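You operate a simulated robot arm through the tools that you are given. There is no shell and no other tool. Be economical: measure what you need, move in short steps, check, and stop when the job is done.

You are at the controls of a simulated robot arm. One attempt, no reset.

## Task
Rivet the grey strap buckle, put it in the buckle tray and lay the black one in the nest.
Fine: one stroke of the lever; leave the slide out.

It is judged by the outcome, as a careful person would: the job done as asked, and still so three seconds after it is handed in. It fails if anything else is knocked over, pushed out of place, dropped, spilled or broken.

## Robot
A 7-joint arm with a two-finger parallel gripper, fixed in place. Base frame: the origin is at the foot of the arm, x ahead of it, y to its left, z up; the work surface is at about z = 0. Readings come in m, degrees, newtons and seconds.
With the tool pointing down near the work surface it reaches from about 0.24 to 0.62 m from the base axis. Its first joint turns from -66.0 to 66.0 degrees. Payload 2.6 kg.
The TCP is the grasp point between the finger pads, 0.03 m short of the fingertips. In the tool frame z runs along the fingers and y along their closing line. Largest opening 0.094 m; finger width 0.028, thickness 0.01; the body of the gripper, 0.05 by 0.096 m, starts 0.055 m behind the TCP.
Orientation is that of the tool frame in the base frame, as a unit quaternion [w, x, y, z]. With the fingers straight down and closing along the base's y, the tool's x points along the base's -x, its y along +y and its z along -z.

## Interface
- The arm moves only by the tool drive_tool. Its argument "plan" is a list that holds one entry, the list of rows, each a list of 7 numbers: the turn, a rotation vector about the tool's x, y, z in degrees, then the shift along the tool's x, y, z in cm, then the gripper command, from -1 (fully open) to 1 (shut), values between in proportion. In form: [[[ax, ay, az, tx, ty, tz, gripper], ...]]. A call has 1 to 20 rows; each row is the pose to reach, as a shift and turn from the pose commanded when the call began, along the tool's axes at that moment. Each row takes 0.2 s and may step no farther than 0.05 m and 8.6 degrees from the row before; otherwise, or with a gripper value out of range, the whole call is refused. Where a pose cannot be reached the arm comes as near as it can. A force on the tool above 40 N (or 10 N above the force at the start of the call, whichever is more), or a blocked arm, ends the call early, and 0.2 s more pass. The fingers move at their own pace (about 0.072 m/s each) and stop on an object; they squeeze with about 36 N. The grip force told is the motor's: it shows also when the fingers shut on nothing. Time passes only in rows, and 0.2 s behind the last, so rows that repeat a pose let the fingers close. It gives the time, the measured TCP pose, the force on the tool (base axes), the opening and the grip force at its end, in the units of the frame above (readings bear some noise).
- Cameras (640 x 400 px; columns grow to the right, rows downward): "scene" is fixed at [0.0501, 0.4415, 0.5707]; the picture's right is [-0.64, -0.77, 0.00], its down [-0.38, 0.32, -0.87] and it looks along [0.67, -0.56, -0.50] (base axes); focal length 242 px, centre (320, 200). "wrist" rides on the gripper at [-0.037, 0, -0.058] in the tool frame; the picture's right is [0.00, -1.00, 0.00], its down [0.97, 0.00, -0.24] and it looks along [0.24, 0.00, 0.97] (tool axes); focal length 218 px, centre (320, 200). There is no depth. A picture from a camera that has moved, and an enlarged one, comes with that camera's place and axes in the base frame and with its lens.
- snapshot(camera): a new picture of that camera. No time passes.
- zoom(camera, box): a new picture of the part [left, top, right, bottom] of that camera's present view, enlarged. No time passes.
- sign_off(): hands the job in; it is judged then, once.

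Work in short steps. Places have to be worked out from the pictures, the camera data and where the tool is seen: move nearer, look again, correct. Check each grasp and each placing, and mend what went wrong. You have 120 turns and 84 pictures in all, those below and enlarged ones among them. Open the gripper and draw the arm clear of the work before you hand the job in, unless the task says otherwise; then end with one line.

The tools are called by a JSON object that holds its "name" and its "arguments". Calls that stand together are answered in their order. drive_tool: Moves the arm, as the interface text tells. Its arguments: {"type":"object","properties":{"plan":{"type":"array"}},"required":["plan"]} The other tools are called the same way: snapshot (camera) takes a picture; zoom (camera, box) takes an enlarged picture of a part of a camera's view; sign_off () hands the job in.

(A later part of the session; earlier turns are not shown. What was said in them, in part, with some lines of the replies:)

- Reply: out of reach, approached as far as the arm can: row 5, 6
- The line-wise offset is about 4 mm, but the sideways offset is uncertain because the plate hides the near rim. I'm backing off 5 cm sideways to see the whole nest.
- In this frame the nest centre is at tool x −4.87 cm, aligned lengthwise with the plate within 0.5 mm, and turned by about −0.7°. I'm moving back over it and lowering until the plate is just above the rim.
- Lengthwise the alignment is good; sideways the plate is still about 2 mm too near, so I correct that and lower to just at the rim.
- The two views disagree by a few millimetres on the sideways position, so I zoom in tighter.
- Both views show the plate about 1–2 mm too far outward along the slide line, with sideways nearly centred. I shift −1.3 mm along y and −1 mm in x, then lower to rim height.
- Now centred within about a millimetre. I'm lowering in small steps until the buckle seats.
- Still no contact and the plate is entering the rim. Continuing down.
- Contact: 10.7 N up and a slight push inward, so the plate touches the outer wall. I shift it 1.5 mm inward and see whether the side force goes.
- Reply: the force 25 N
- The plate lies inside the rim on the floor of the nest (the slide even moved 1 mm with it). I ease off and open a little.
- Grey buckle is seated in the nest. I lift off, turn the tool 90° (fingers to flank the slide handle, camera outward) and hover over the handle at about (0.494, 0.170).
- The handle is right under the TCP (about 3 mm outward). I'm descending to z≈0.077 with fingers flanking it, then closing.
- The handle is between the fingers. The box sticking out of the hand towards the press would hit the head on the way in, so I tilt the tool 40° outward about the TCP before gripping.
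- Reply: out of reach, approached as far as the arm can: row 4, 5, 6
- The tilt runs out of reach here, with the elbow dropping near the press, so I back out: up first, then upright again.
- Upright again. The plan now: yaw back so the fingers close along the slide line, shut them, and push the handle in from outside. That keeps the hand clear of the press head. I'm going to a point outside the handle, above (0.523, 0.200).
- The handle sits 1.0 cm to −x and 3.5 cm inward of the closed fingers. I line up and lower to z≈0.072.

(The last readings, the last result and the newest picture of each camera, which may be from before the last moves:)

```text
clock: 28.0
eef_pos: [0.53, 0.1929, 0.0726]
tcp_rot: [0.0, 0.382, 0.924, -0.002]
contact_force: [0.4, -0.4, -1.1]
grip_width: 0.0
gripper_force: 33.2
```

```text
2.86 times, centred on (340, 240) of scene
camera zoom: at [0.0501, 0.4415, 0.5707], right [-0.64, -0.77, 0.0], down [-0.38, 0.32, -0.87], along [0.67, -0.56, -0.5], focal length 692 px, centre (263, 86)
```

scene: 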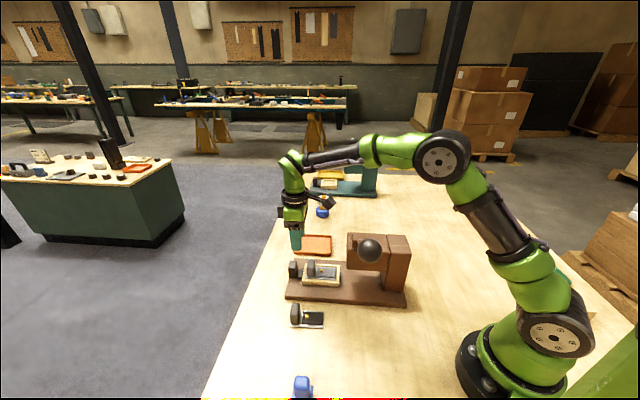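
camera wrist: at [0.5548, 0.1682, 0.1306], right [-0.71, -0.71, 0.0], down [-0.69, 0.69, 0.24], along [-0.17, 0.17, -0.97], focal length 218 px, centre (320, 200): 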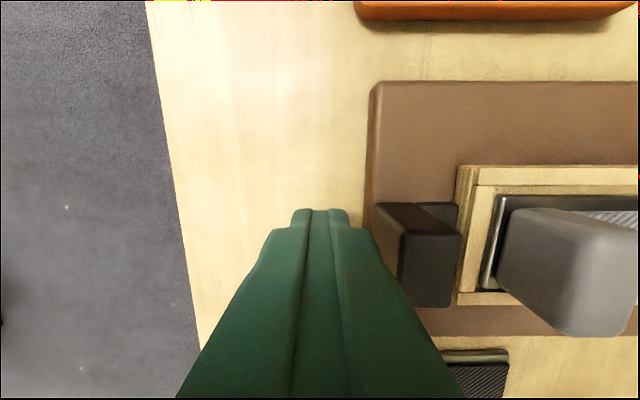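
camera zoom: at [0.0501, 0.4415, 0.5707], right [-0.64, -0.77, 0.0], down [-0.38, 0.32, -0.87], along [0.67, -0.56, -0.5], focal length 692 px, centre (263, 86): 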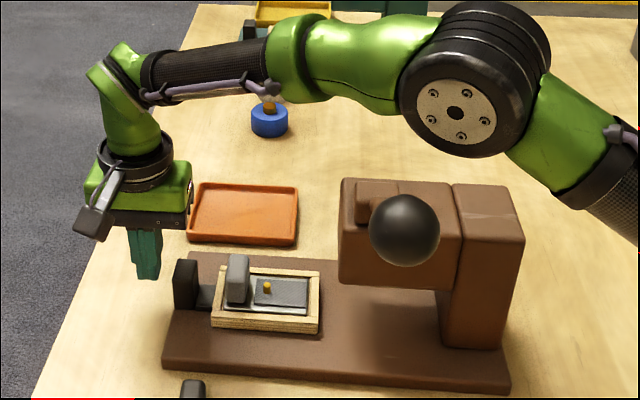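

Ready behind the handle. I push inward in small steps, 6 cm first.

{"name": "drive_tool", "arguments": {"plan": [[[0, 0, 0, 0, -1, 0, 1], [0, 0, 0, 0, -1.6, 0, 1], [0, 0, 0, 0, -2.4, 0, 1], [0, 0, 0, 0, -3.2, 0, 1], [0, 0, 0, 0, -4, 0, 1], [0, 0, 0, 0, -4.8, 0, 1], [0, 0, 0, 0, -5.6, 0, 1], [0, 0, 0, 0, -6.4, 0, 1], [0, 0, 0, 0, -6.4, 0, 1]]]}}

{"name": "zoom", "arguments": {"camera": "scene", "box": [250, 170, 430, 310]}}

{"name": "snapshot", "arguments": {"camera": "wrist"}}

```text
clock: 30.0
eef_pos: [0.484, 0.1479, 0.0725]
tcp_rot: [0.0, 0.382, 0.924, -0.003]
contact_force: [0.0, -0.2, 0.6]
grip_width: 0.0
gripper_force: 32.8
```

```text
2.86 times, centred on (340, 240) of scene
camera zoom: at [0.0501, 0.4415, 0.5707], right [-0.64, -0.77, 0.0], down [-0.38, 0.32, -0.87], along [0.67, -0.56, -0.5], focal length 692 px, centre (263, 86)
```

zoom: 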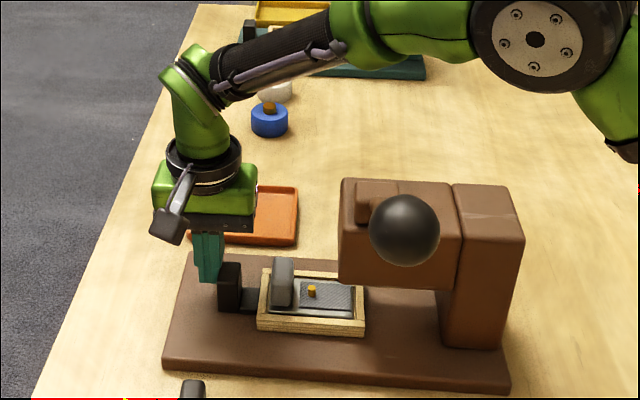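

```text
37 pictures are left
camera wrist: at [0.5105, 0.1225, 0.1308], right [-0.71, -0.71, 0.0], down [-0.69, 0.69, 0.24], along [-0.17, 0.17, -0.97], focal length 218 px, centre (320, 200)
```

wrist: 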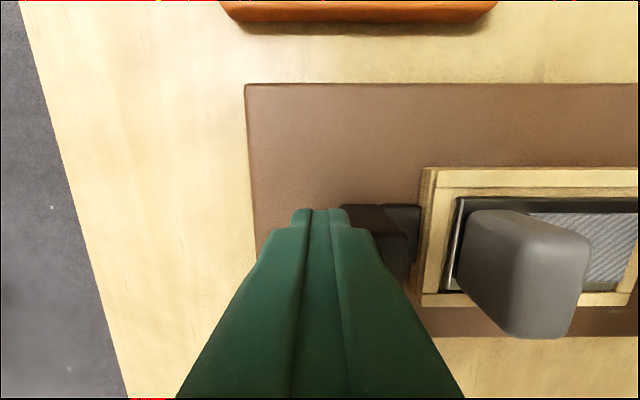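

The slide moves freely (about 4 cm so far). Pushing on until it stops.

{"name": "drive_tool", "arguments": {"plan": [[[0, 0, 0, 0, -0.7, 0, 1], [0, 0, 0, 0, -1.4, 0, 1], [0, 0, 0, 0, -2.1, 0, 1], [0, 0, 0, 0, -2.8, 0, 1], [0, 0, 0, 0, -3.5, 0, 1], [0, 0, 0, 0, -4.0, 0, 1], [0, 0, 0, 0, -4.0, 0, 1]]]}}

{"name": "zoom", "arguments": {"camera": "scene", "box": [250, 170, 430, 310]}}

```text
clock: 31.6
eef_pos: [0.4579, 0.1204, 0.0745]
tcp_rot: [0.001, 0.382, 0.924, -0.002]
contact_force: [1.1, 0.5, 0.7]
grip_width: 0.0
gripper_force: 33.1
```

```text
2.86 times, centred on (340, 240) of scene
camera zoom: at [0.0501, 0.4415, 0.5707], right [-0.64, -0.77, 0.0], down [-0.38, 0.32, -0.87], along [0.67, -0.56, -0.5], focal length 692 px, centre (263, 86)
```

zoom: 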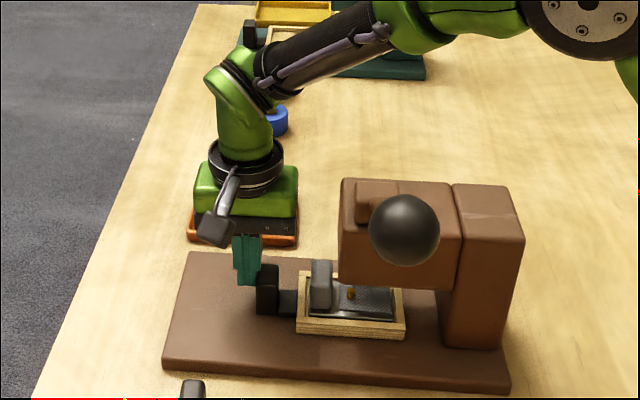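

Still free. Continuing in smaller steps, watching the force and the tab against the head.

{"name": "drive_tool", "arguments": {"plan": [[[0, 0, 0, 0, -0.4, 0, 1], [0, 0, 0, 0, -0.8, 0, 1], [0, 0, 0, 0, -1.2, 0, 1], [0, 0, 0, 0, -1.6, 0, 1], [0, 0, 0, 0, -2.0, 0, 1], [0, 0, 0, 0, -2.0, 0, 1]]]}}

{"name": "zoom", "arguments": {"camera": "scene", "box": [290, 200, 410, 300]}}

{"name": "snapshot", "arguments": {"camera": "wrist"}}

```text
clock: 32.9
eef_pos: [0.4454, 0.1118, 0.0755]
tcp_rot: [0.005, 0.379, 0.925, 0.004]
contact_force: [7.0, 2.7, -3.8]
grip_width: 0.0
gripper_force: 33.2
stopped in row 6: the force on the tool passed its limit (the readings are from after the stop); the commanded pose is now the measured one
```

```text
4.00 times, centred on (350, 250) of scene
camera zoom: at [0.0502, 0.4415, 0.5707], right [-0.64, -0.77, 0.0], down [-0.38, 0.32, -0.87], along [0.67, -0.56, -0.5], focal length 969 px, centre (200, 0)
```

zoom: 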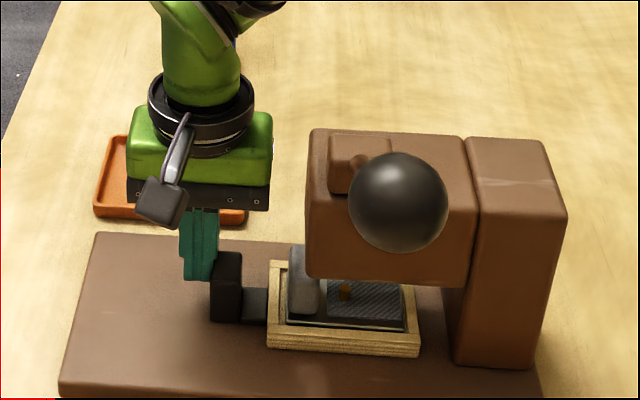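

```text
34 pictures are left
camera wrist: at [0.4706, 0.0855, 0.1334], right [-0.7, -0.71, -0.01], down [-0.69, 0.68, 0.23], along [-0.16, 0.17, -0.97], focal length 218 px, centre (320, 200)
```

wrist: 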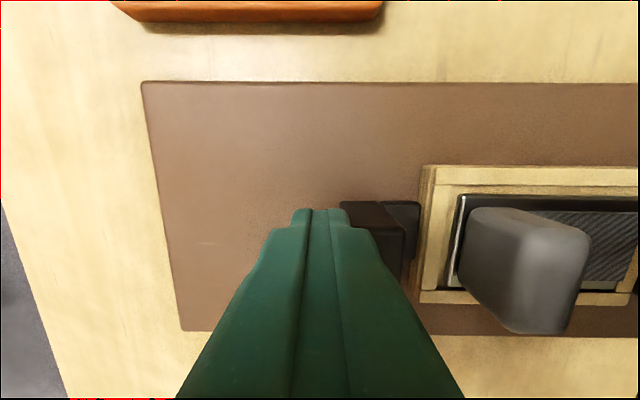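

The slide stopped, and the rivet now lies under the lever boss axis, so it is fully in. I back away outward, lift clear and check that the slide stays.

{"name": "drive_tool", "arguments": {"plan": [[[0, 0, 0, 0, 2, 0, 1], [0, 0, 0, 0, 4, 0, 1], [0, 0, 0, 0, 5, -4, 1], [0, 0, 0, 0, 5, -8, 1], [0, 0, 0, 0, 5, -12, 1], [0, 0, 0, 0, 5, -16, 1], [0, 0, 0, 0, 5, -16, 1]]]}}

{"name": "zoom", "arguments": {"camera": "scene", "box": [290, 200, 430, 310]}}

{"name": "snapshot", "arguments": {"camera": "wrist"}}

```text
clock: 34.5
eef_pos: [0.476, 0.1456, 0.2358]
tcp_rot: [0.004, 0.38, 0.925, 0.004]
contact_force: [-0.6, -0.2, -0.3]
grip_width: 0.0
gripper_force: 32.8
```

```text
3.64 times, centred on (360, 255) of scene
camera zoom: at [0.0501, 0.4415, 0.5707], right [-0.64, -0.77, 0.0], down [-0.38, 0.32, -0.87], along [0.67, -0.56, -0.5], focal length 881 px, centre (174, 0)
```

zoom: 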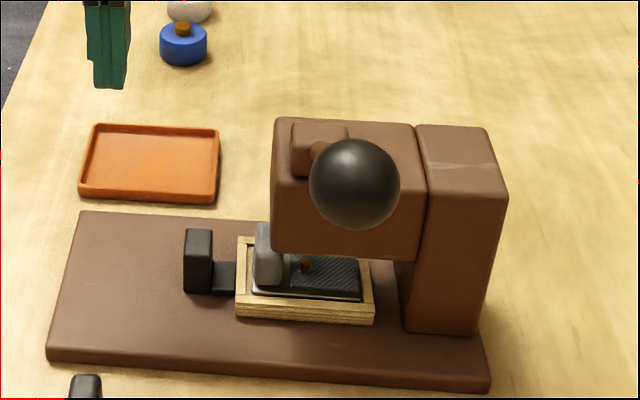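

```text
32 pictures are left
camera wrist: at [0.5011, 0.1187, 0.2935], right [-0.7, -0.71, -0.01], down [-0.69, 0.68, 0.23], along [-0.16, 0.17, -0.97], focal length 218 px, centre (320, 200)
```

wrist: 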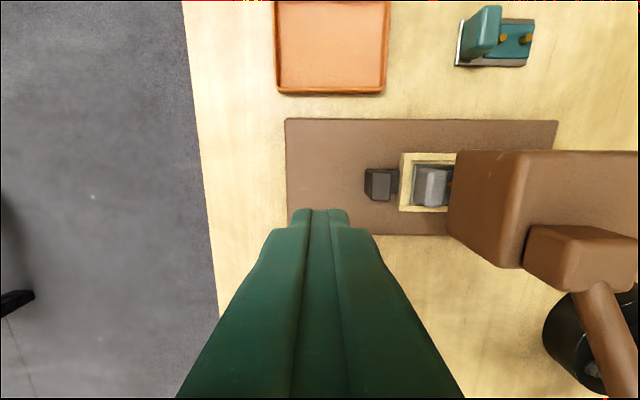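

I check the clearance between tab and head.

{"name": "zoom", "arguments": {"camera": "wrist", "box": [350, 130, 550, 255]}}

{"name": "zoom", "arguments": {"camera": "scene", "box": [330, 250, 400, 294]}}

```text
3.20 times, centred on (450, 192) of wrist
camera zoom: at [0.5011, 0.1187, 0.2935], right [-0.7, -0.71, -0.01], down [-0.69, 0.68, 0.23], along [-0.16, 0.17, -0.97], focal length 698 px, centre (-96, 224)
```

zoom: 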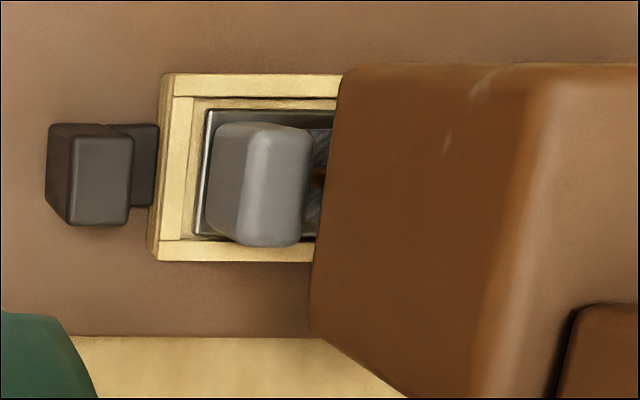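

```text
9.09 times, centred on (365, 272) of scene
camera zoom: at [0.0501, 0.4415, 0.5707], right [-0.64, -0.77, 0.0], down [-0.38, 0.32, -0.87], along [0.67, -0.56, -0.5], focal length 2202 px, centre (-89, -454)
```

zoom: 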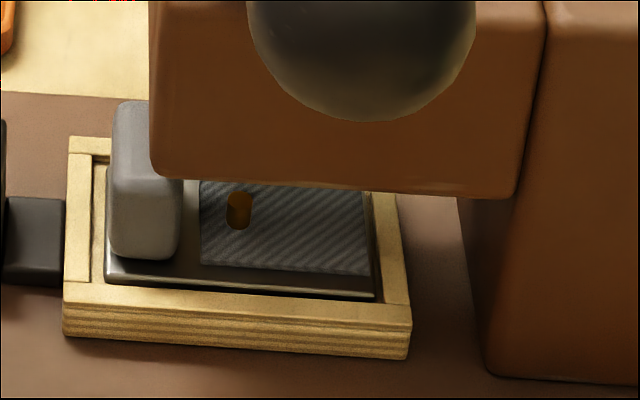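

The buckle still sits centred in the nest and the tab is free of the head. Next is the lever: I go up and across to hover near the ball (0.243, 0.168, 0.285) for an exact fix.

{"name": "drive_tool", "arguments": {"plan": [[[0, 0, 0, 0, 0, -4.5, 1], [0, 0, 0, 0, 0, -9, 1], [0, 0, 0, 0, 0, -13.5, 1], [0, 0, 0, 0, 0, -17, 1], [0, 0, 0, 3.6, -2.8, -17, 1], [0, 0, 0, 7.2, -5.5, -17, 1], [0, 0, 0, 10.8, -8.2, -17, 1], [0, 0, 0, 14.4, -11, -17, 1], [0, 0, 0, 18, -13.7, -17, 1], [0, 0, 0, 18, -13.7, -17, 1]]]}}

{"name": "snapshot", "arguments": {"camera": "wrist"}}

{"name": "snapshot", "arguments": {"camera": "scene"}}

```text
clock: 36.7
eef_pos: [0.2542, 0.1745, 0.4041]
tcp_rot: [0.005, 0.38, 0.925, 0.003]
contact_force: [-0.2, 0.6, 0.0]
grip_width: 0.0
gripper_force: 32.7
out of reach, approached as far as the arm can: row 4
```

```text
29 pictures are left
camera wrist: at [0.2786, 0.1488, 0.4617], right [-0.7, -0.71, -0.01], down [-0.69, 0.68, 0.23], along [-0.16, 0.17, -0.97], focal length 218 px, centre (320, 200)
```

wrist: 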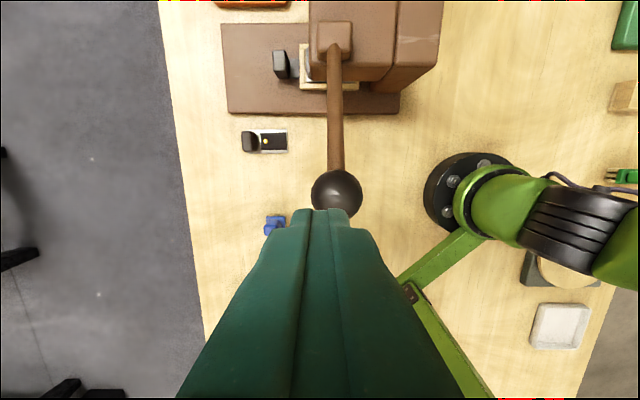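

```text
28 pictures are left
```

scene: 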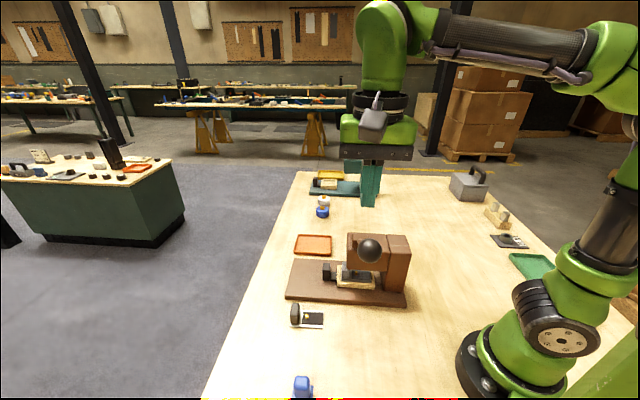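

Ball fixed at about (0.245, 0.165, 0.285), diameter 4.1 cm. I place the closed fingertips over it, descend to touch, and start following its arc down and outward.

{"name": "drive_tool", "arguments": {"plan": [[[0, 0, 0, 0, -1.3, 0, 1], [0, 0, 0, 0, -1.3, 3, 1], [0, 0, 0, 0, -1.3, 6, 1], [0, 0, 0, 0.2, -1.3, 7.2, 1], [0, 0, 0, 0.7, -1.3, 8.2, 1], [0, 0, 0, 1.2, -1.3, 9.2, 1], [0, 0, 0, 1.2, -1.3, 9.2, 1]]]}}

{"name": "snapshot", "arguments": {"camera": "wrist"}}

{"name": "zoom", "arguments": {"camera": "scene", "box": [300, 120, 460, 300]}}

```text
clock: 38.3
eef_pos: [0.2363, 0.1742, 0.3097]
tcp_rot: [0.005, 0.38, 0.925, 0.003]
contact_force: [0.4, -0.4, 0.2]
grip_width: 0.0
gripper_force: 33.1
```

```text
27 pictures are left
camera wrist: at [0.2614, 0.1481, 0.3685], right [-0.7, -0.71, -0.01], down [-0.69, 0.68, 0.23], along [-0.16, 0.17, -0.97], focal length 218 px, centre (320, 200)
```

wrist: 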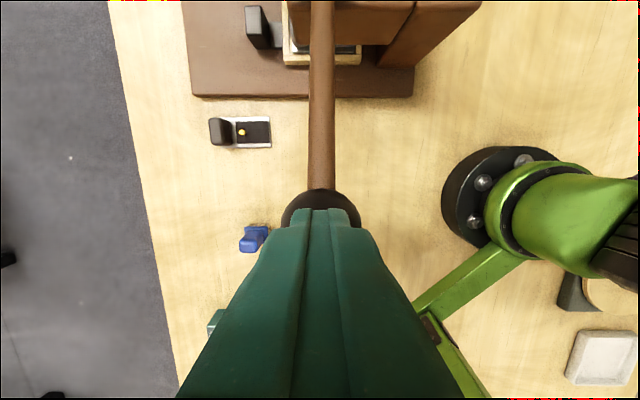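

```text
2.22 times, centred on (380, 210) of scene
camera zoom: at [0.0501, 0.4415, 0.5707], right [-0.64, -0.77, 0.0], down [-0.38, 0.32, -0.87], along [0.67, -0.56, -0.5], focal length 538 px, centre (187, 178)
```

zoom: 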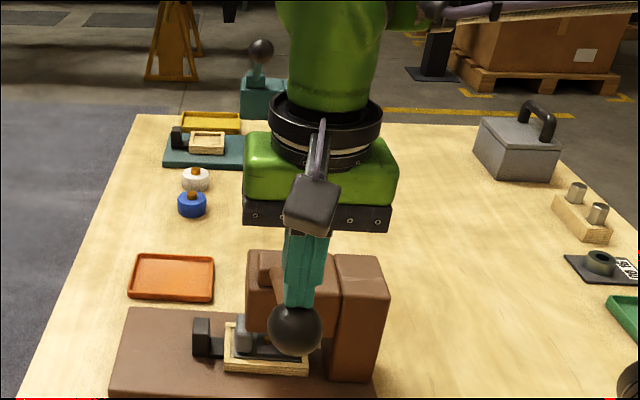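

The tips rest centred on the ball and the lever follows. Continuing along the arc until it bottoms.

{"name": "drive_tool", "arguments": {"plan": [[[0, 0, 0, 0.7, 0, 1.7, 1], [0, 0, 0, 1.2, 0, 3.4, 1], [0, 0, 0, 1.5, 0, 5, 1], [0, 0, 0, 1.7, 0, 6.6, 1], [0, 0, 0, 1.7, 0, 6.6, 1]]]}}

{"name": "snapshot", "arguments": {"camera": "wrist"}}

{"name": "zoom", "arguments": {"camera": "scene", "box": [300, 160, 460, 340]}}

```text
clock: 39.5
eef_pos: [0.2274, 0.1868, 0.2455]
tcp_rot: [0.004, 0.38, 0.925, 0.004]
contact_force: [-0.6, 0.1, 3.5]
grip_width: 0.0001
gripper_force: 33.5
```

```text
25 pictures are left
camera wrist: at [0.2512, 0.1607, 0.3037], right [-0.7, -0.71, -0.01], down [-0.69, 0.68, 0.23], along [-0.16, 0.17, -0.97], focal length 218 px, centre (320, 200)
```

wrist: 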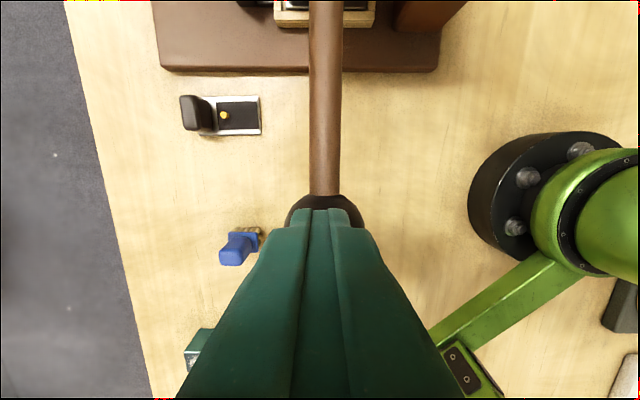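

```text
2.22 times, centred on (380, 250) of scene
camera zoom: at [0.0501, 0.4415, 0.5708], right [-0.64, -0.77, 0.0], down [-0.38, 0.32, -0.87], along [0.67, -0.56, -0.5], focal length 538 px, centre (187, 89)
```

zoom: 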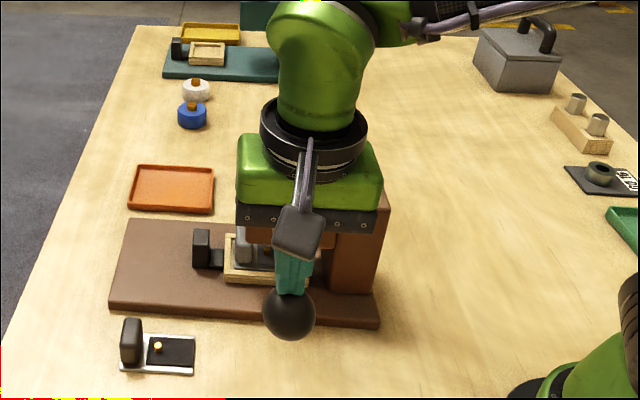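

Light force, still aligned. Continuing down.

{"name": "drive_tool", "arguments": {"plan": [[[0, 0, 0, 0.1, 0, 1.5, 1], [0, 0, 0, 0, 0, 3, 1], [0, 0, 0, -0.2, 0, 4.4, 1], [0, 0, 0, -0.5, 0, 5.8, 1], [0, 0, 0, -0.5, 0, 5.8, 1]]]}}

{"name": "snapshot", "arguments": {"camera": "wrist"}}

{"name": "zoom", "arguments": {"camera": "scene", "box": [300, 160, 460, 340]}}

```text
clock: 40.7
eef_pos: [0.2287, 0.1829, 0.1872]
tcp_rot: [0.004, 0.38, 0.925, 0.003]
contact_force: [0.0, 0.5, 3.0]
grip_width: 0.0
gripper_force: 32.9
```

```text
23 pictures are left
camera wrist: at [0.2545, 0.1565, 0.2463], right [-0.7, -0.71, -0.01], down [-0.69, 0.68, 0.23], along [-0.16, 0.17, -0.97], focal length 218 px, centre (320, 200)
```

wrist: 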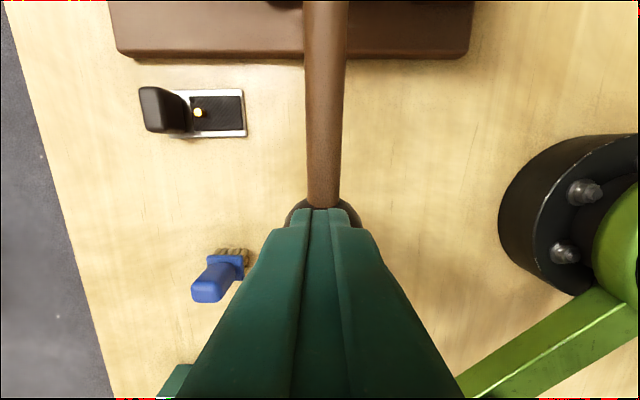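

```text
2.22 times, centred on (380, 250) of scene
camera zoom: at [0.0501, 0.4415, 0.5708], right [-0.64, -0.77, 0.0], down [-0.38, 0.32, -0.87], along [0.67, -0.56, -0.5], focal length 538 px, centre (187, 89)
```

zoom: 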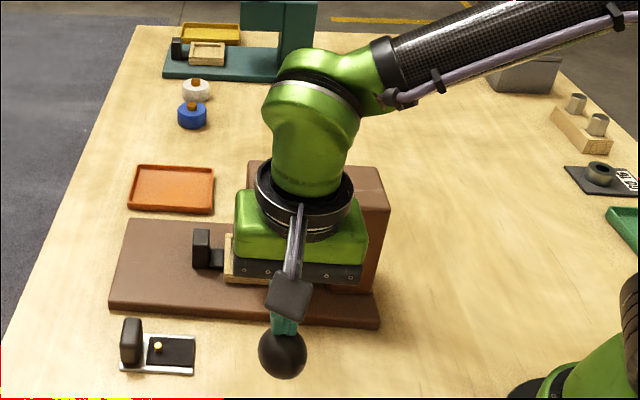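

No stop yet (ball at z≈0.137). Continuing a bit further with the tips kept slightly outward.

{"name": "drive_tool", "arguments": {"plan": [[[0, 0, 0, 0.3, 0, 1.2, 1], [0, 0, 0, 0.1, 0, 2.4, 1], [0, 0, 0, -0.2, 0, 3.6, 1], [0, 0, 0, -0.6, 0, 4.8, 1], [0, 0, 0, -0.6, 0, 4.8, 1]]]}}

{"name": "zoom", "arguments": {"camera": "scene", "box": [300, 180, 460, 360]}}

```text
clock: 41.7
eef_pos: [0.2317, 0.1809, 0.1467]
tcp_rot: [0.004, 0.382, 0.924, 0.003]
contact_force: [-7.6, -5.1, 19.6]
grip_width: 0.0002
gripper_force: 33.0
stopped in row 4: the force on the tool passed its limit (the readings are from after the stop); the commanded pose is now the measured one
```

```text
2.22 times, centred on (380, 270) of scene
camera zoom: at [0.0501, 0.4415, 0.5708], right [-0.64, -0.77, 0.0], down [-0.38, 0.32, -0.87], along [0.67, -0.56, -0.5], focal length 538 px, centre (187, 44)
```

zoom: 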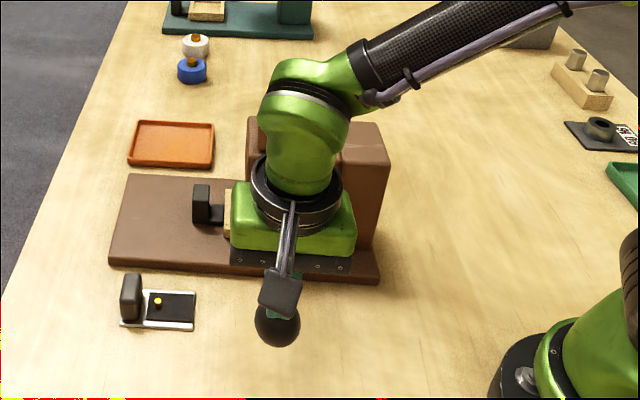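

The lever has bottomed (about 60° swing, force rising). I back off upward along the arc and watch whether the lever returns on its own.

{"name": "drive_tool", "arguments": {"plan": [[[0, 0, 0, 0.3, 0, -1.5, 1], [0, 0, 0, 0.6, 0, -3, 1], [0, 0, 0, 0.8, 0, -4.5, 1], [0, 0, 0, 0.8, 0, -4.5, 1]]]}}

{"name": "zoom", "arguments": {"camera": "scene", "box": [300, 180, 460, 360]}}

```text
clock: 42.7
eef_pos: [0.2266, 0.1838, 0.19]
tcp_rot: [0.004, 0.381, 0.925, 0.003]
contact_force: [0.0, 1.0, 2.4]
grip_width: 0.0001
gripper_force: 32.9
```

```text
2.22 times, centred on (380, 270) of scene
camera zoom: at [0.0501, 0.4415, 0.5708], right [-0.64, -0.77, 0.0], down [-0.38, 0.32, -0.87], along [0.67, -0.56, -0.5], focal length 538 px, centre (187, 44)
```

zoom: 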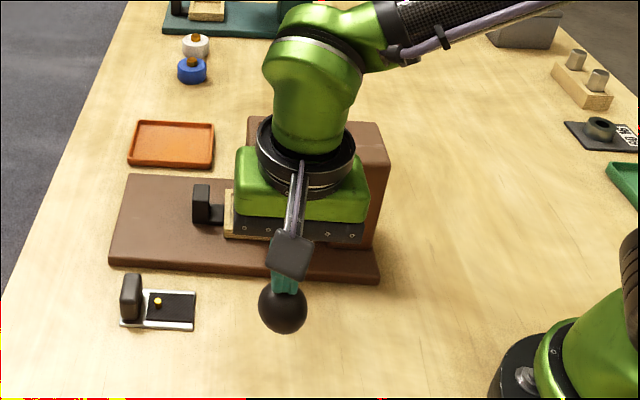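

The lever is sprung and follows the fingers. I let it rise gently along the arc, then lift clear.

{"name": "drive_tool", "arguments": {"plan": [[[0, 0, 0, 0.3, 0, -2, 1], [0, 0, 0, 0.5, 0, -4, 1], [0, 0, 0, 0.5, 0, -6, 1], [0, 0, 0, 0.4, 0, -8, 1], [0, 0, 0, 0, 0, -10, 1], [0, 0, 0, -0.6, 0, -12, 1], [0, 0, 0, -1.2, 0, -13.5, 1], [0, 0, 0, -1.8, 0, -15, 1], [0, 0, 0, -1.8, 0, -17, 1], [0, 0, 0, -1.8, 0, -20, 1], [0, 0, 0, -1.8, 0, -23, 1], [0, 0, 0, -1.8, 0, -23, 1]]]}}

{"name": "snapshot", "arguments": {"camera": "scene"}}

{"name": "zoom", "arguments": {"camera": "scene", "box": [310, 220, 420, 300]}}

```text
clock: 45.3
eef_pos: [0.2351, 0.1741, 0.4201]
tcp_rot: [0.004, 0.381, 0.925, 0.003]
contact_force: [0.3, 0.8, -0.5]
grip_width: 0.0
gripper_force: 33.2
```

```text
19 pictures are left
```

scene: 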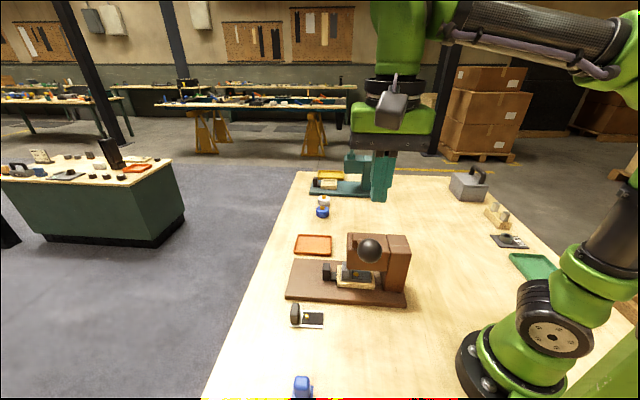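

```text
5.00 times, centred on (365, 260) of scene
camera zoom: at [0.0501, 0.4415, 0.5707], right [-0.64, -0.77, 0.0], down [-0.38, 0.32, -0.87], along [0.67, -0.56, -0.5], focal length 1211 px, centre (95, -100)
```

zoom: 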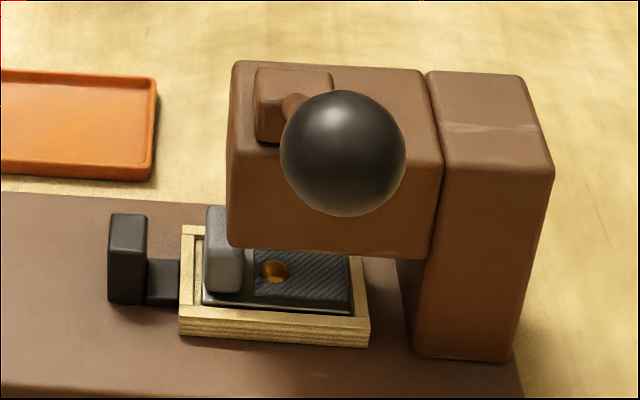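

The rivet head is set (flattened) and the lever is back up: one stroke done. Next I draw the slide out by putting one finger in the gap behind the handle; first I hover above it with a 7 cm opening.

{"name": "drive_tool", "arguments": {"plan": [[[0, 0, 0, -3.9, 2.1, 0, 1], [0, 0, 0, -7.8, 4.2, 0, 0.5], [0, 0, 0, -11.7, 6.3, 0, 0], [0, 0, 0, -15.6, 8.4, 2, -0.489], [0, 0, 0, -19.3, 10.5, 5, -0.489], [0, 0, 0, -19.3, 10.5, 10, -0.489], [0, 0, 0, -19.3, 10.5, 15, -0.489], [0, 0, 0, -19.3, 10.5, 19, -0.489], [0, 0, 0, -19.3, 10.5, 22, -0.489], [0, 0, 0, -19.3, 10.5, 22, -0.489]]]}}

{"name": "snapshot", "arguments": {"camera": "wrist"}}

```text
refused: row 5 steps farther than a row can; nothing moved
```

```text
17 pictures are left
camera wrist: at [0.2604, 0.1478, 0.4786], right [-0.7, -0.71, -0.01], down [-0.69, 0.68, 0.24], along [-0.16, 0.17, -0.97], focal length 218 px, centre (320, 200)
```

wrist: 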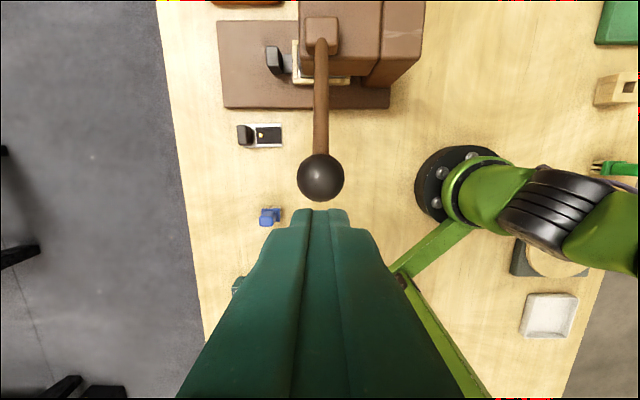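

One row was too long; repeating with shorter steps.

{"name": "drive_tool", "arguments": {"plan": [[[0, 0, 0, -3.9, 2.1, 0, 1], [0, 0, 0, -7.8, 4.2, 0, 0.5], [0, 0, 0, -11.7, 6.3, 0, 0], [0, 0, 0, -15.6, 8.4, 1, -0.489], [0, 0, 0, -19.3, 10.5, 3, -0.489], [0, 0, 0, -19.3, 10.5, 7.5, -0.489], [0, 0, 0, -19.3, 10.5, 12, -0.489], [0, 0, 0, -19.3, 10.5, 16, -0.489], [0, 0, 0, -19.3, 10.5, 20, -0.489], [0, 0, 0, -19.3, 10.5, 22, -0.489], [0, 0, 0, -19.3, 10.5, 22, -0.489]]]}}

{"name": "snapshot", "arguments": {"camera": "wrist"}}

```text
clock: 47.7
eef_pos: [0.4495, 0.1115, 0.1993]
tcp_rot: [0.004, 0.381, 0.925, 0.003]
contact_force: [0.4, 0.2, -0.5]
grip_width: 0.0698
gripper_force: 0.0
```

```text
16 pictures are left
camera wrist: at [0.4736, 0.0862, 0.2579], right [-0.71, -0.71, -0.01], down [-0.69, 0.68, 0.24], along [-0.16, 0.17, -0.97], focal length 218 px, centre (320, 200)
```

wrist: 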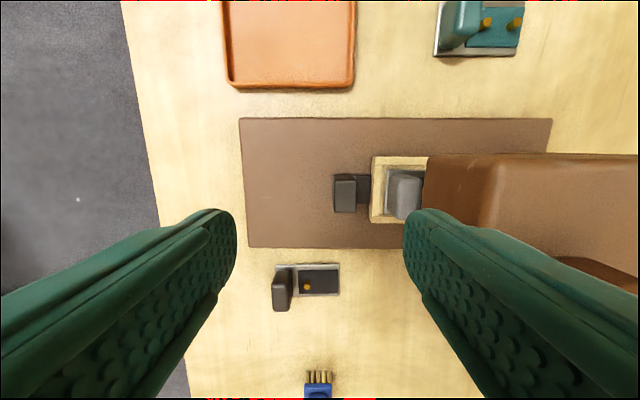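

Handle is 2.3 cm inward of the TCP with the gap finger nearly lined up. I adjust 1–2 mm and descend to z≈0.083.

{"name": "drive_tool", "arguments": {"plan": [[[0, 0, 0, 0.2, -0.14, 4, -0.489], [0, 0, 0, 0.2, -0.14, 8, -0.489], [0, 0, 0, 0.2, -0.14, 10, -0.489], [0, 0, 0, 0.2, -0.14, 11.6, -0.489], [0, 0, 0, 0.2, -0.14, 11.6, -0.489]]]}}

{"name": "zoom", "arguments": {"camera": "scene", "box": [290, 210, 400, 300]}}

```text
clock: 48.9
eef_pos: [0.4478, 0.1128, 0.0858]
tcp_rot: [0.005, 0.382, 0.924, 0.003]
contact_force: [-0.7, 0.0, -0.6]
grip_width: 0.07
gripper_force: 0.2
```

```text
4.44 times, centred on (345, 255) of scene
camera zoom: at [0.0501, 0.4415, 0.5707], right [-0.64, -0.77, 0.0], down [-0.38, 0.32, -0.87], along [0.67, -0.56, -0.5], focal length 1077 px, centre (209, -44)
```

zoom: 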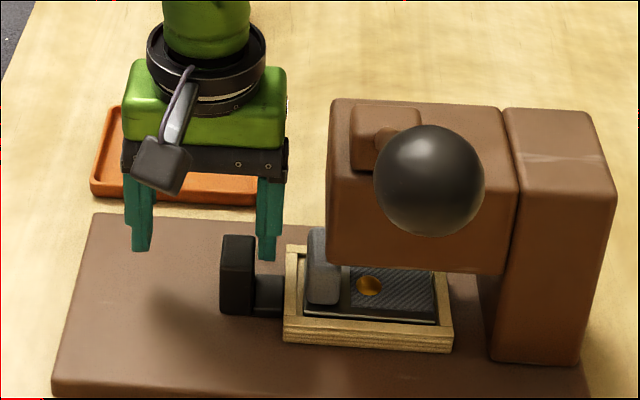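

The inner finger is in the gap. Lowering 4 mm more and drawing the slide out.

{"name": "drive_tool", "arguments": {"plan": [[[0, 0, 0, 0, 0, 0.4, -0.489], [0, 0, 0, 0, 0.6, 0.4, -0.489], [0, 0, 0, 0, 1.4, 0.4, -0.489], [0, 0, 0, 0, 2.3, 0.4, -0.489], [0, 0, 0, 0, 3.2, 0.4, -0.489], [0, 0, 0, 0, 4.1, 0.4, -0.489], [0, 0, 0, 0, 5, 0.4, -0.489], [0, 0, 0, 0, 5.9, 0.4, -0.489], [0, 0, 0, 0, 6.8, 0.4, -0.489], [0, 0, 0, 0, 7.7, 0.4, -0.489], [0, 0, 0, 0, 8.6, 0.4, -0.489], [0, 0, 0, 0, 9.3, 0.4, -0.489], [0, 0, 0, 0, 9.8, 0.4, -0.489], [0, 0, 0, 0, 9.8, 0.4, -0.489]]]}}

{"name": "zoom", "arguments": {"camera": "scene", "box": [270, 210, 400, 310]}}

```text
clock: 51.9
eef_pos: [0.5187, 0.1821, 0.0838]
tcp_rot: [0.005, 0.381, 0.925, 0.002]
contact_force: [-1.2, 0.1, 0.4]
grip_width: 0.0705
gripper_force: 0.7
```

```text
4.00 times, centred on (335, 260) of scene
camera zoom: at [0.0501, 0.4415, 0.5707], right [-0.64, -0.77, 0.0], down [-0.38, 0.32, -0.87], along [0.67, -0.56, -0.5], focal length 969 px, centre (260, -40)
```

zoom: 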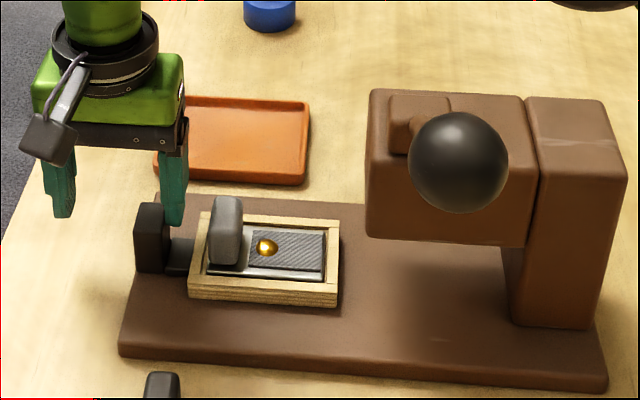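

The slide is back at its out position and the rivet is set. I lift off and hover over the grey tab with a 3.3 cm opening.

{"name": "drive_tool", "arguments": {"plan": [[[0, 0, 0, 0, -0.3, 0, -0.489], [0, 0, 0, 0, -0.3, -3, -0.489], [0, 0, 0, 0, -0.3, -7, -0.489], [0, 0, 0, 0.2, -3, -8, -0.2], [0, 0, 0, 0.5, -6, -8, 0.3], [0, 0, 0, 0.5, -7.65, -8, 0.3], [0, 0, 0, 0.5, -7.65, -6, 0.3], [0, 0, 0, 0.5, -7.65, -6, 0.3]]]}}

{"name": "snapshot", "arguments": {"camera": "wrist"}}

```text
clock: 53.7
eef_pos: [0.4581, 0.1298, 0.1422]
tcp_rot: [0.005, 0.381, 0.925, 0.003]
contact_force: [-0.7, 0.0, 0.0]
grip_width: 0.0329
gripper_force: 0.1
```

```text
13 pictures are left
camera wrist: at [0.4835, 0.1044, 0.2001], right [-0.7, -0.71, -0.01], down [-0.69, 0.68, 0.24], along [-0.16, 0.17, -0.97], focal length 218 px, centre (320, 200)
```

wrist: 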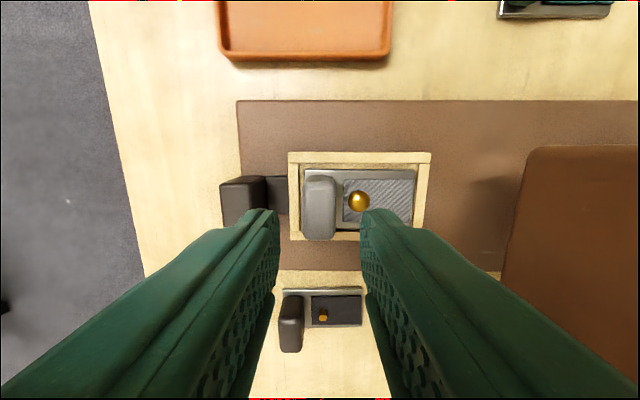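

The tab is centred between the fingers. Descending to z≈0.083, closing and lifting.

{"name": "drive_tool", "arguments": {"plan": [[[0, 0, 0, 0, 0, 3, 0.34], [0, 0, 0, 0, 0, 5, 0.34], [0, 0, 0, 0, 0, 5.9, 0.34], [0, 0, 0, 0, 0, 5.9, 0.34], [0, 0, 0, 0, 0, 5.9, 1], [0, 0, 0, 0, 0, 5.9, 1], [0, 0, 0, 0, 0, 5.9, 1], [0, 0, 0, 0, 0, 5, 1], [0, 0, 0, 0, 0, 4, 1], [0, 0, 0, 0, 0, 2, 1], [0, 0, 0, 0, 0, -1, 1], [0, 0, 0, 0, 0, -4, 1], [0, 0, 0, 0, 0, -4, 1]]]}}

{"name": "snapshot", "arguments": {"camera": "wrist"}}

```text
clock: 56.5
eef_pos: [0.4582, 0.1309, 0.1835]
tcp_rot: [0.004, 0.381, 0.924, 0.003]
contact_force: [-0.7, 0.3, -0.4]
grip_width: 0.0212
gripper_force: 36.3
```

```text
12 pictures are left
camera wrist: at [0.4833, 0.1051, 0.2415], right [-0.71, -0.71, -0.01], down [-0.69, 0.68, 0.24], along [-0.16, 0.17, -0.97], focal length 218 px, centre (320, 200)
```

wrist: 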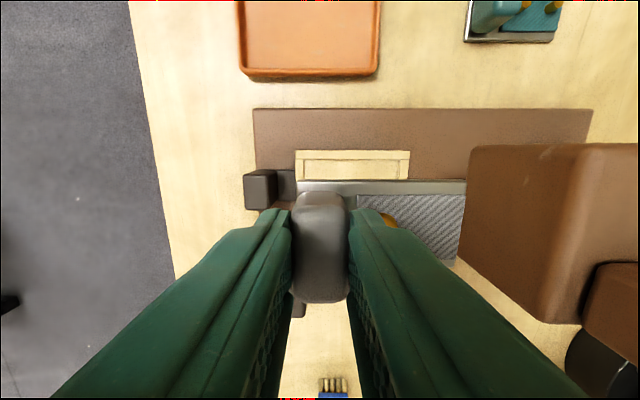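

The buckle is held and the nest stayed put. The tray centre is at (0.572, 0.032), so I go to TCP ≈ (0.590, 0.050) to set it in the middle.

{"name": "drive_tool", "arguments": {"plan": [[[0, 0, 0, -3.8, 0.9, 0, 1], [0, 0, 0, -7.6, 1.8, 0, 1], [0, 0, 0, -11.4, 2.7, 0, 1], [0, 0, 0, -15.06, 3.5, 0, 1], [0, 0, 0, -15.06, 3.5, 4, 1], [0, 0, 0, -15.06, 3.5, 8, 1], [0, 0, 0, -15.06, 3.5, 10.5, 1], [0, 0, 0, -15.06, 3.5, 10.5, 1]]]}}

{"name": "snapshot", "arguments": {"camera": "wrist"}}

{"name": "zoom", "arguments": {"camera": "scene", "box": [270, 190, 400, 290]}}

```text
clock: 58.3
eef_pos: [0.5925, 0.0545, 0.0767]
tcp_rot: [0.004, 0.38, 0.925, 0.003]
contact_force: [0.4, -0.2, -0.6]
grip_width: 0.0211
gripper_force: 35.9
```

```text
11 pictures are left
camera wrist: at [0.6171, 0.0275, 0.1348], right [-0.7, -0.71, -0.01], down [-0.69, 0.68, 0.24], along [-0.16, 0.17, -0.97], focal length 218 px, centre (320, 200)
```

wrist: 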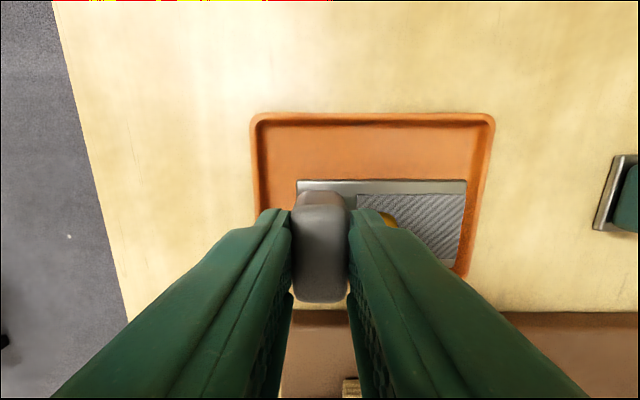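

```text
4.00 times, centred on (335, 240) of scene
camera zoom: at [0.0502, 0.4415, 0.5707], right [-0.64, -0.77, 0.0], down [-0.38, 0.32, -0.87], along [0.67, -0.56, -0.5], focal length 969 px, centre (260, 40)
```

zoom: 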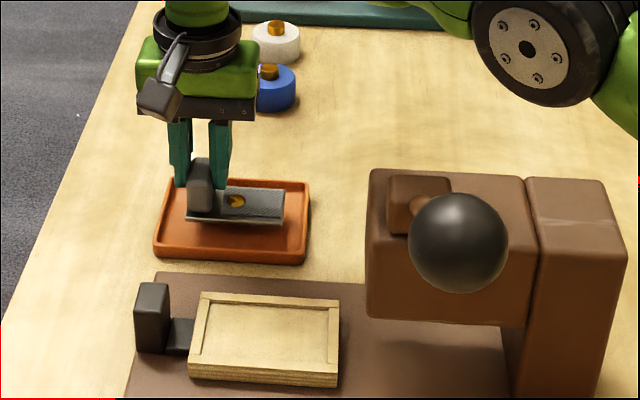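

Plate is over the tray, about 7 mm near its front side; I shift 5 mm back, then lower until contact.

{"name": "drive_tool", "arguments": {"plan": [[[0, 0, 0, -0.5, 0, 0.5, 1], [0, 0, 0, -0.5, 0, 1, 1], [0, 0, 0, -0.5, 0, 1.5, 1], [0, 0, 0, -0.5, 0, 1.9, 1], [0, 0, 0, -0.5, 0, 1.9, 1]]]}}

```text
clock: 59.5
eef_pos: [0.5936, 0.0482, 0.0582]
tcp_rot: [0.002, 0.38, 0.925, 0.003]
contact_force: [-0.3, -0.3, -2.1]
grip_width: 0.0213
gripper_force: 36.3
```

{"name": "drive_tool", "arguments": {"plan": [[[0, 0, 0, 0, 0, 0.2, 1], [0, 0, 0, 0, 0, 0.35, 1], [0, 0, 0, 0, 0, 0.35, 1]]]}}

{"name": "zoom", "arguments": {"camera": "scene", "box": [290, 215, 355, 265]}}

```text
clock: 60.3
eef_pos: [0.5957, 0.0474, 0.0555]
tcp_rot: [0.004, 0.382, 0.924, 0.004]
contact_force: [-0.7, 0.8, 6.2]
grip_width: 0.0213
gripper_force: 36.4
```

```text
8.00 times, centred on (322, 240) of scene
camera zoom: at [0.0501, 0.4415, 0.5708], right [-0.64, -0.77, 0.0], down [-0.38, 0.32, -0.87], along [0.67, -0.56, -0.5], focal length 1938 px, centre (300, -120)
```

zoom: 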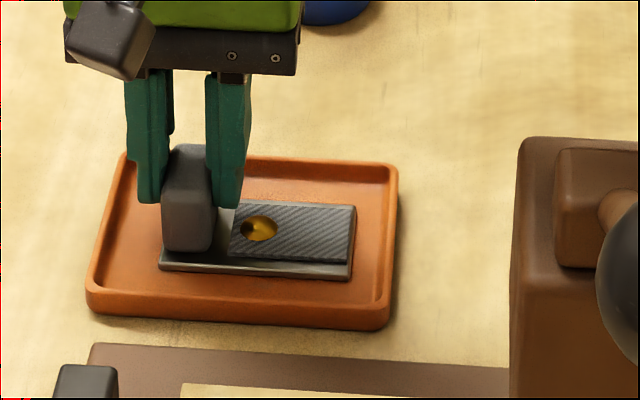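

Resting on the tray floor (6 N). I open, lift, and go across to above the black buckle's tab at about (0.387, 0.238).

{"name": "drive_tool", "arguments": {"plan": [[[0, 0, 0, 0, 0, -0.1, 0.3], [0, 0, 0, 0, 0, -0.1, 0.3], [0, 0, 0, 0, 0, -0.1, 0.3], [0, 0, 0, 0, 0, -3, 0.3], [0, 0, 0, 0, 0, -7, 0.3], [0, 0, 0, 0, 0, -11, 0.3], [0, 0, 0, 4, -0.2, -11, 0.3], [0, 0, 0, 8, -0.3, -11, 0.3], [0, 0, 0, 12, -0.4, -11, 0.3], [0, 0, 0, 16, -0.6, -11, 0.3], [0, 0, 0, 20, -0.7, -11, 0.3], [0, 0, 0, 24, -0.9, -11, 0.3], [0, 0, 0, 28.1, -1.04, -10, 0.3], [0, 0, 0, 28.1, -1.04, -7.5, 0.3], [0, 0, 0, 28.1, -1.04, -7.5, 0.3]]]}}

{"name": "snapshot", "arguments": {"camera": "wrist"}}

```text
clock: 63.5
eef_pos: [0.3886, 0.2401, 0.1274]
tcp_rot: [0.004, 0.382, 0.924, 0.004]
contact_force: [0.6, -0.4, 0.2]
grip_width: 0.0329
gripper_force: 0.1
```

```text
8 pictures are left
camera wrist: at [0.4128, 0.2135, 0.1866], right [-0.71, -0.71, -0.01], down [-0.69, 0.68, 0.24], along [-0.16, 0.17, -0.97], focal length 218 px, centre (320, 200)
```

wrist: 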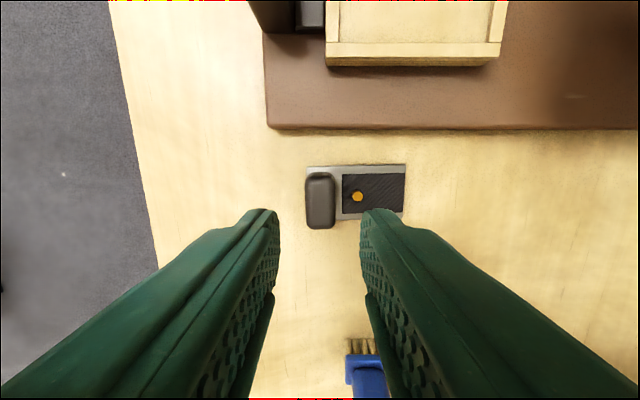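

The black tab is in the same relation to the fingers as the grey one was. Descending, closing and lifting it.

{"name": "drive_tool", "arguments": {"plan": [[[0, 0, 0, 0, 0, 3, 0.32], [0, 0, 0, 0, 0, 5.5, 0.32], [0, 0, 0, 0, 0, 7.6, 0.32], [0, 0, 0, 0, 0, 7.6, 0.32], [0, 0, 0, 0, 0, 7.6, 1], [0, 0, 0, 0, 0, 7.6, 1], [0, 0, 0, 0, 0, 7.6, 1], [0, 0, 0, 0, 0, 5, 1], [0, 0, 0, 0, 0, 2, 1], [0, 0, 0, 0, 0, -2, 1], [0, 0, 0, 0, 0, -5, 1], [0, 0, 0, 0, 0, -5, 1]]]}}

```text
clock: 66.1
eef_pos: [0.3882, 0.238, 0.1789]
tcp_rot: [0.004, 0.381, 0.924, 0.004]
contact_force: [0.5, 0.4, -0.4]
grip_width: 0.021
gripper_force: 35.9
```

Black buckle held (0.021 m). Moving back over the nest by the reverse of the summed shifts and lowering to z≈0.10 to check alignment.

{"name": "drive_tool", "arguments": {"plan": [[[0, 0, 0, -4, -0.8, 0, 1], [0, 0, 0, -8, -1.6, 0, 1], [0, 0, 0, -12.54, -2.46, 0, 1], [0, 0, 0, -12.54, -2.46, 3, 1], [0, 0, 0, -12.54, -2.46, 6, 1], [0, 0, 0, -12.54, -2.46, 8, 1], [0, 0, 0, -12.54, -2.46, 8, 1]]]}}

{"name": "zoom", "arguments": {"camera": "wrist", "box": [240, 130, 500, 330]}}

{"name": "zoom", "arguments": {"camera": "scene", "box": [305, 255, 349, 290]}}

```text
clock: 67.7
eef_pos: [0.4592, 0.1321, 0.1011]
tcp_rot: [0.004, 0.381, 0.924, 0.003]
contact_force: [0.1, 0.0, -0.6]
grip_width: 0.0211
gripper_force: 35.9
```

```text
2.00 times, centred on (370, 230) of wrist
camera zoom: at [0.4842, 0.1062, 0.159], right [-0.7, -0.71, -0.01], down [-0.69, 0.68, 0.24], along [-0.16, 0.17, -0.97], focal length 436 px, centre (220, 140)
```

zoom: 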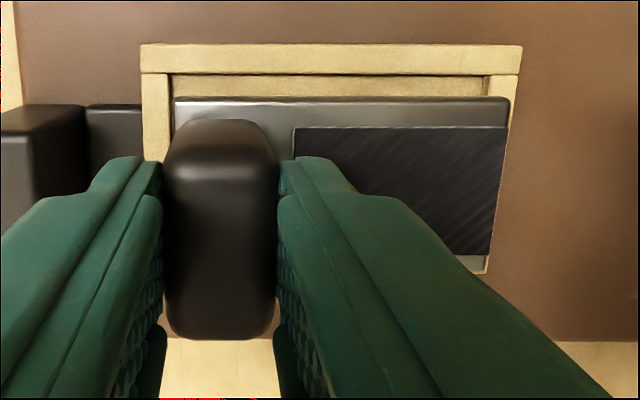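

```text
11.43 times, centred on (327, 272) of scene
camera zoom: at [0.0502, 0.4415, 0.5707], right [-0.64, -0.77, 0.0], down [-0.38, 0.32, -0.87], along [0.67, -0.56, -0.5], focal length 2769 px, centre (240, -629)
```

zoom: 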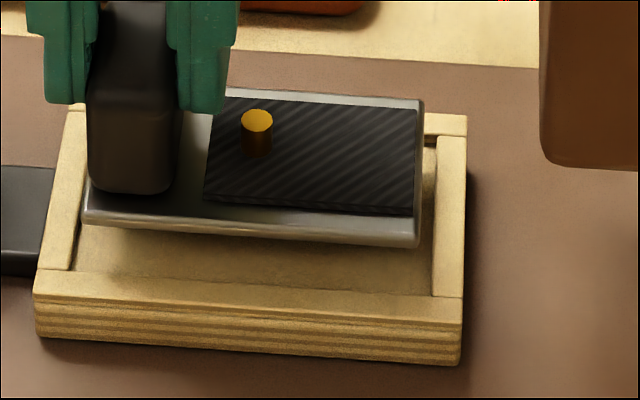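

Well aligned both ways (about 1 mm). Lowering in steps until it seats.

{"name": "drive_tool", "arguments": {"plan": [[[0, 0, 0, 0, 0, 0.5, 1], [0, 0, 0, 0, 0, 1, 1], [0, 0, 0, 0, 0, 1.3, 1], [0, 0, 0, 0, 0, 1.5, 1], [0, 0, 0, 0, 0, 1.7, 1], [0, 0, 0, 0, 0, 1.8, 1], [0, 0, 0, 0, 0, 1.8, 1]]]}}

{"name": "zoom", "arguments": {"camera": "scene", "box": [305, 255, 349, 290]}}

```text
clock: 69.3
eef_pos: [0.4603, 0.1325, 0.0839]
tcp_rot: [0.005, 0.381, 0.925, 0.005]
contact_force: [-4.9, 3.4, 26.5]
grip_width: 0.0216
gripper_force: 35.9
```

```text
11.43 times, centred on (327, 272) of scene
camera zoom: at [0.05, 0.4415, 0.5708], right [-0.64, -0.77, 0.0], down [-0.38, 0.32, -0.87], along [0.67, -0.56, -0.5], focal length 2769 px, centre (240, -629)
```

zoom: 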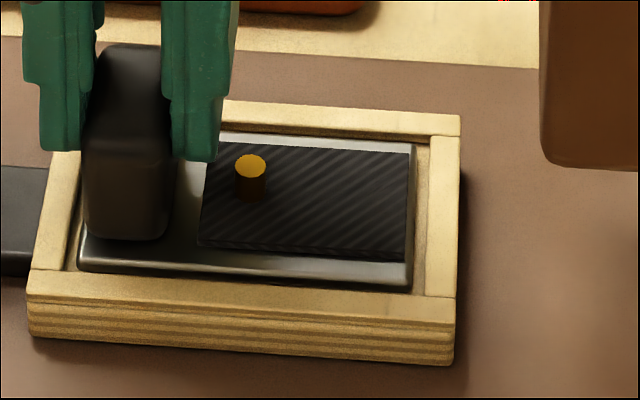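

Seated inside the rim on the floor. I ease off, open, lift straight up and draw away.

{"name": "drive_tool", "arguments": {"plan": [[[0, 0, 0, 0, 0, -0.12, 1], [0, 0, 0, 0, 0, -0.15, 0.3], [0, 0, 0, 0, 0, -0.15, 0.3], [0, 0, 0, 0, 0, -0.15, 0.3], [0, 0, 0, 0, 0, -2, 0.3], [0, 0, 0, 0, 0, -5, 0.3], [0, 0, 0, 0, 0, -9, 0], [0, 0, 0, 0, 0, -13, -0.5], [0, 0, 0, 0, 0, -17, -1], [0, 0, 0, 4, 1, -20, -1], [0, 0, 0, 8, 2, -22, -1], [0, 0, 0, 11, 3, -22, -1], [0, 0, 0, 11, 3, -22, -1]]]}}

{"name": "snapshot", "arguments": {"camera": "scene"}}

{"name": "zoom", "arguments": {"camera": "scene", "box": [270, 215, 420, 310]}}

```text
refused: row 10 steps farther than a row can; nothing moved
```

```text
4 pictures are left
```

scene: 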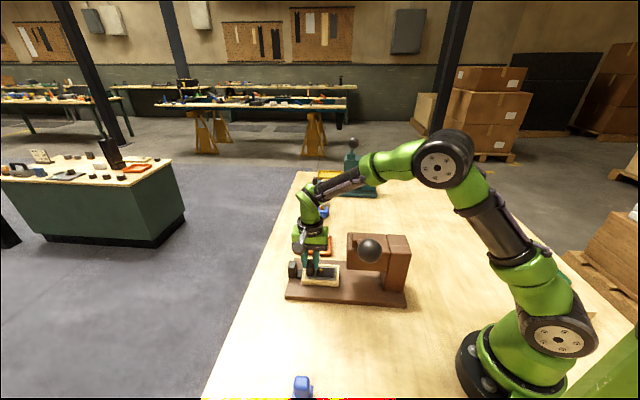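

```text
4.21 times, centred on (345, 262) of scene
camera zoom: at [0.05, 0.4415, 0.5708], right [-0.64, -0.77, 0.0], down [-0.38, 0.32, -0.87], along [0.67, -0.56, -0.5], focal length 1020 px, centre (215, -63)
```

zoom: 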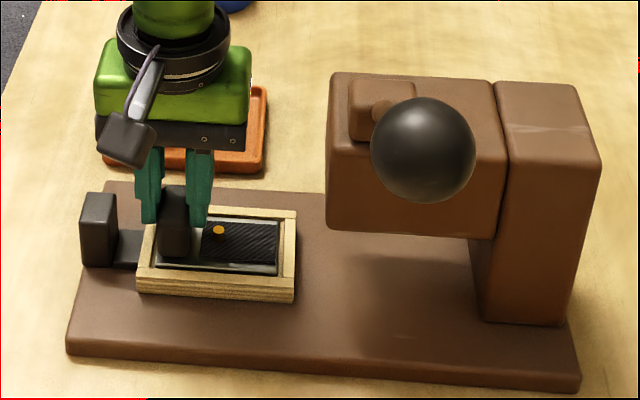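

One step was too long; same release and retreat with shorter rows.

{"name": "drive_tool", "arguments": {"plan": [[[0, 0, 0, 0, 0, -0.12, 1], [0, 0, 0, 0, 0, -0.15, 0.3], [0, 0, 0, 0, 0, -0.15, 0.3], [0, 0, 0, 0, 0, -0.15, 0.3], [0, 0, 0, 0, 0, -2, 0.3], [0, 0, 0, 0, 0, -5, 0.3], [0, 0, 0, 0, 0, -9, 0], [0, 0, 0, 0, 0, -13, -0.5], [0, 0, 0, 0, 0, -17, -1], [0, 0, 0, 3, 1, -19, -1], [0, 0, 0, 6, 2, -20, -1], [0, 0, 0, 9, 3, -20, -1], [0, 0, 0, 9, 3, -20, -1]]]}}

{"name": "zoom", "arguments": {"camera": "scene", "box": [270, 215, 420, 310]}}

```text
clock: 72.1
eef_pos: [0.4162, 0.215, 0.2816]
tcp_rot: [0.004, 0.381, 0.925, 0.003]
contact_force: [-0.1, -0.1, 0.7]
grip_width: 0.094
gripper_force: 0.1
```

```text
4.21 times, centred on (345, 262) of scene
camera zoom: at [0.0501, 0.4415, 0.5707], right [-0.64, -0.77, 0.0], down [-0.38, 0.32, -0.87], along [0.67, -0.56, -0.5], focal length 1020 px, centre (215, -63)
```

zoom: 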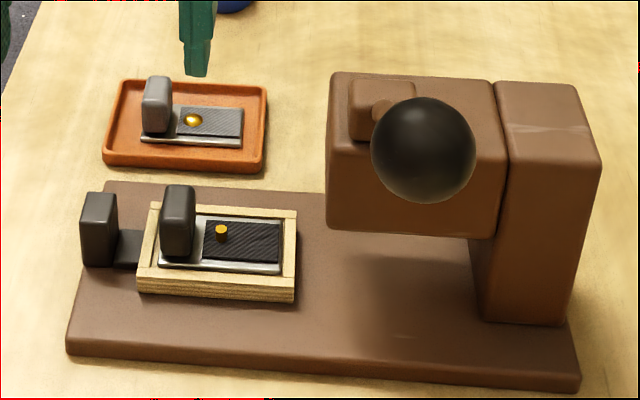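

The riveted grey buckle is in the orange tray, the black one is in the nest, the slide is out, the lever is up and the arm is clear with the gripper open. Handing in.

{"name": "sign_off", "arguments": {}}

```text
The job is handed in.
```

The grey buckle is riveted with one lever stroke and lies in the orange tray by the brown press, which I took to be the buckle tray; the black one is in the nest, unriveted, and the slide is left out.
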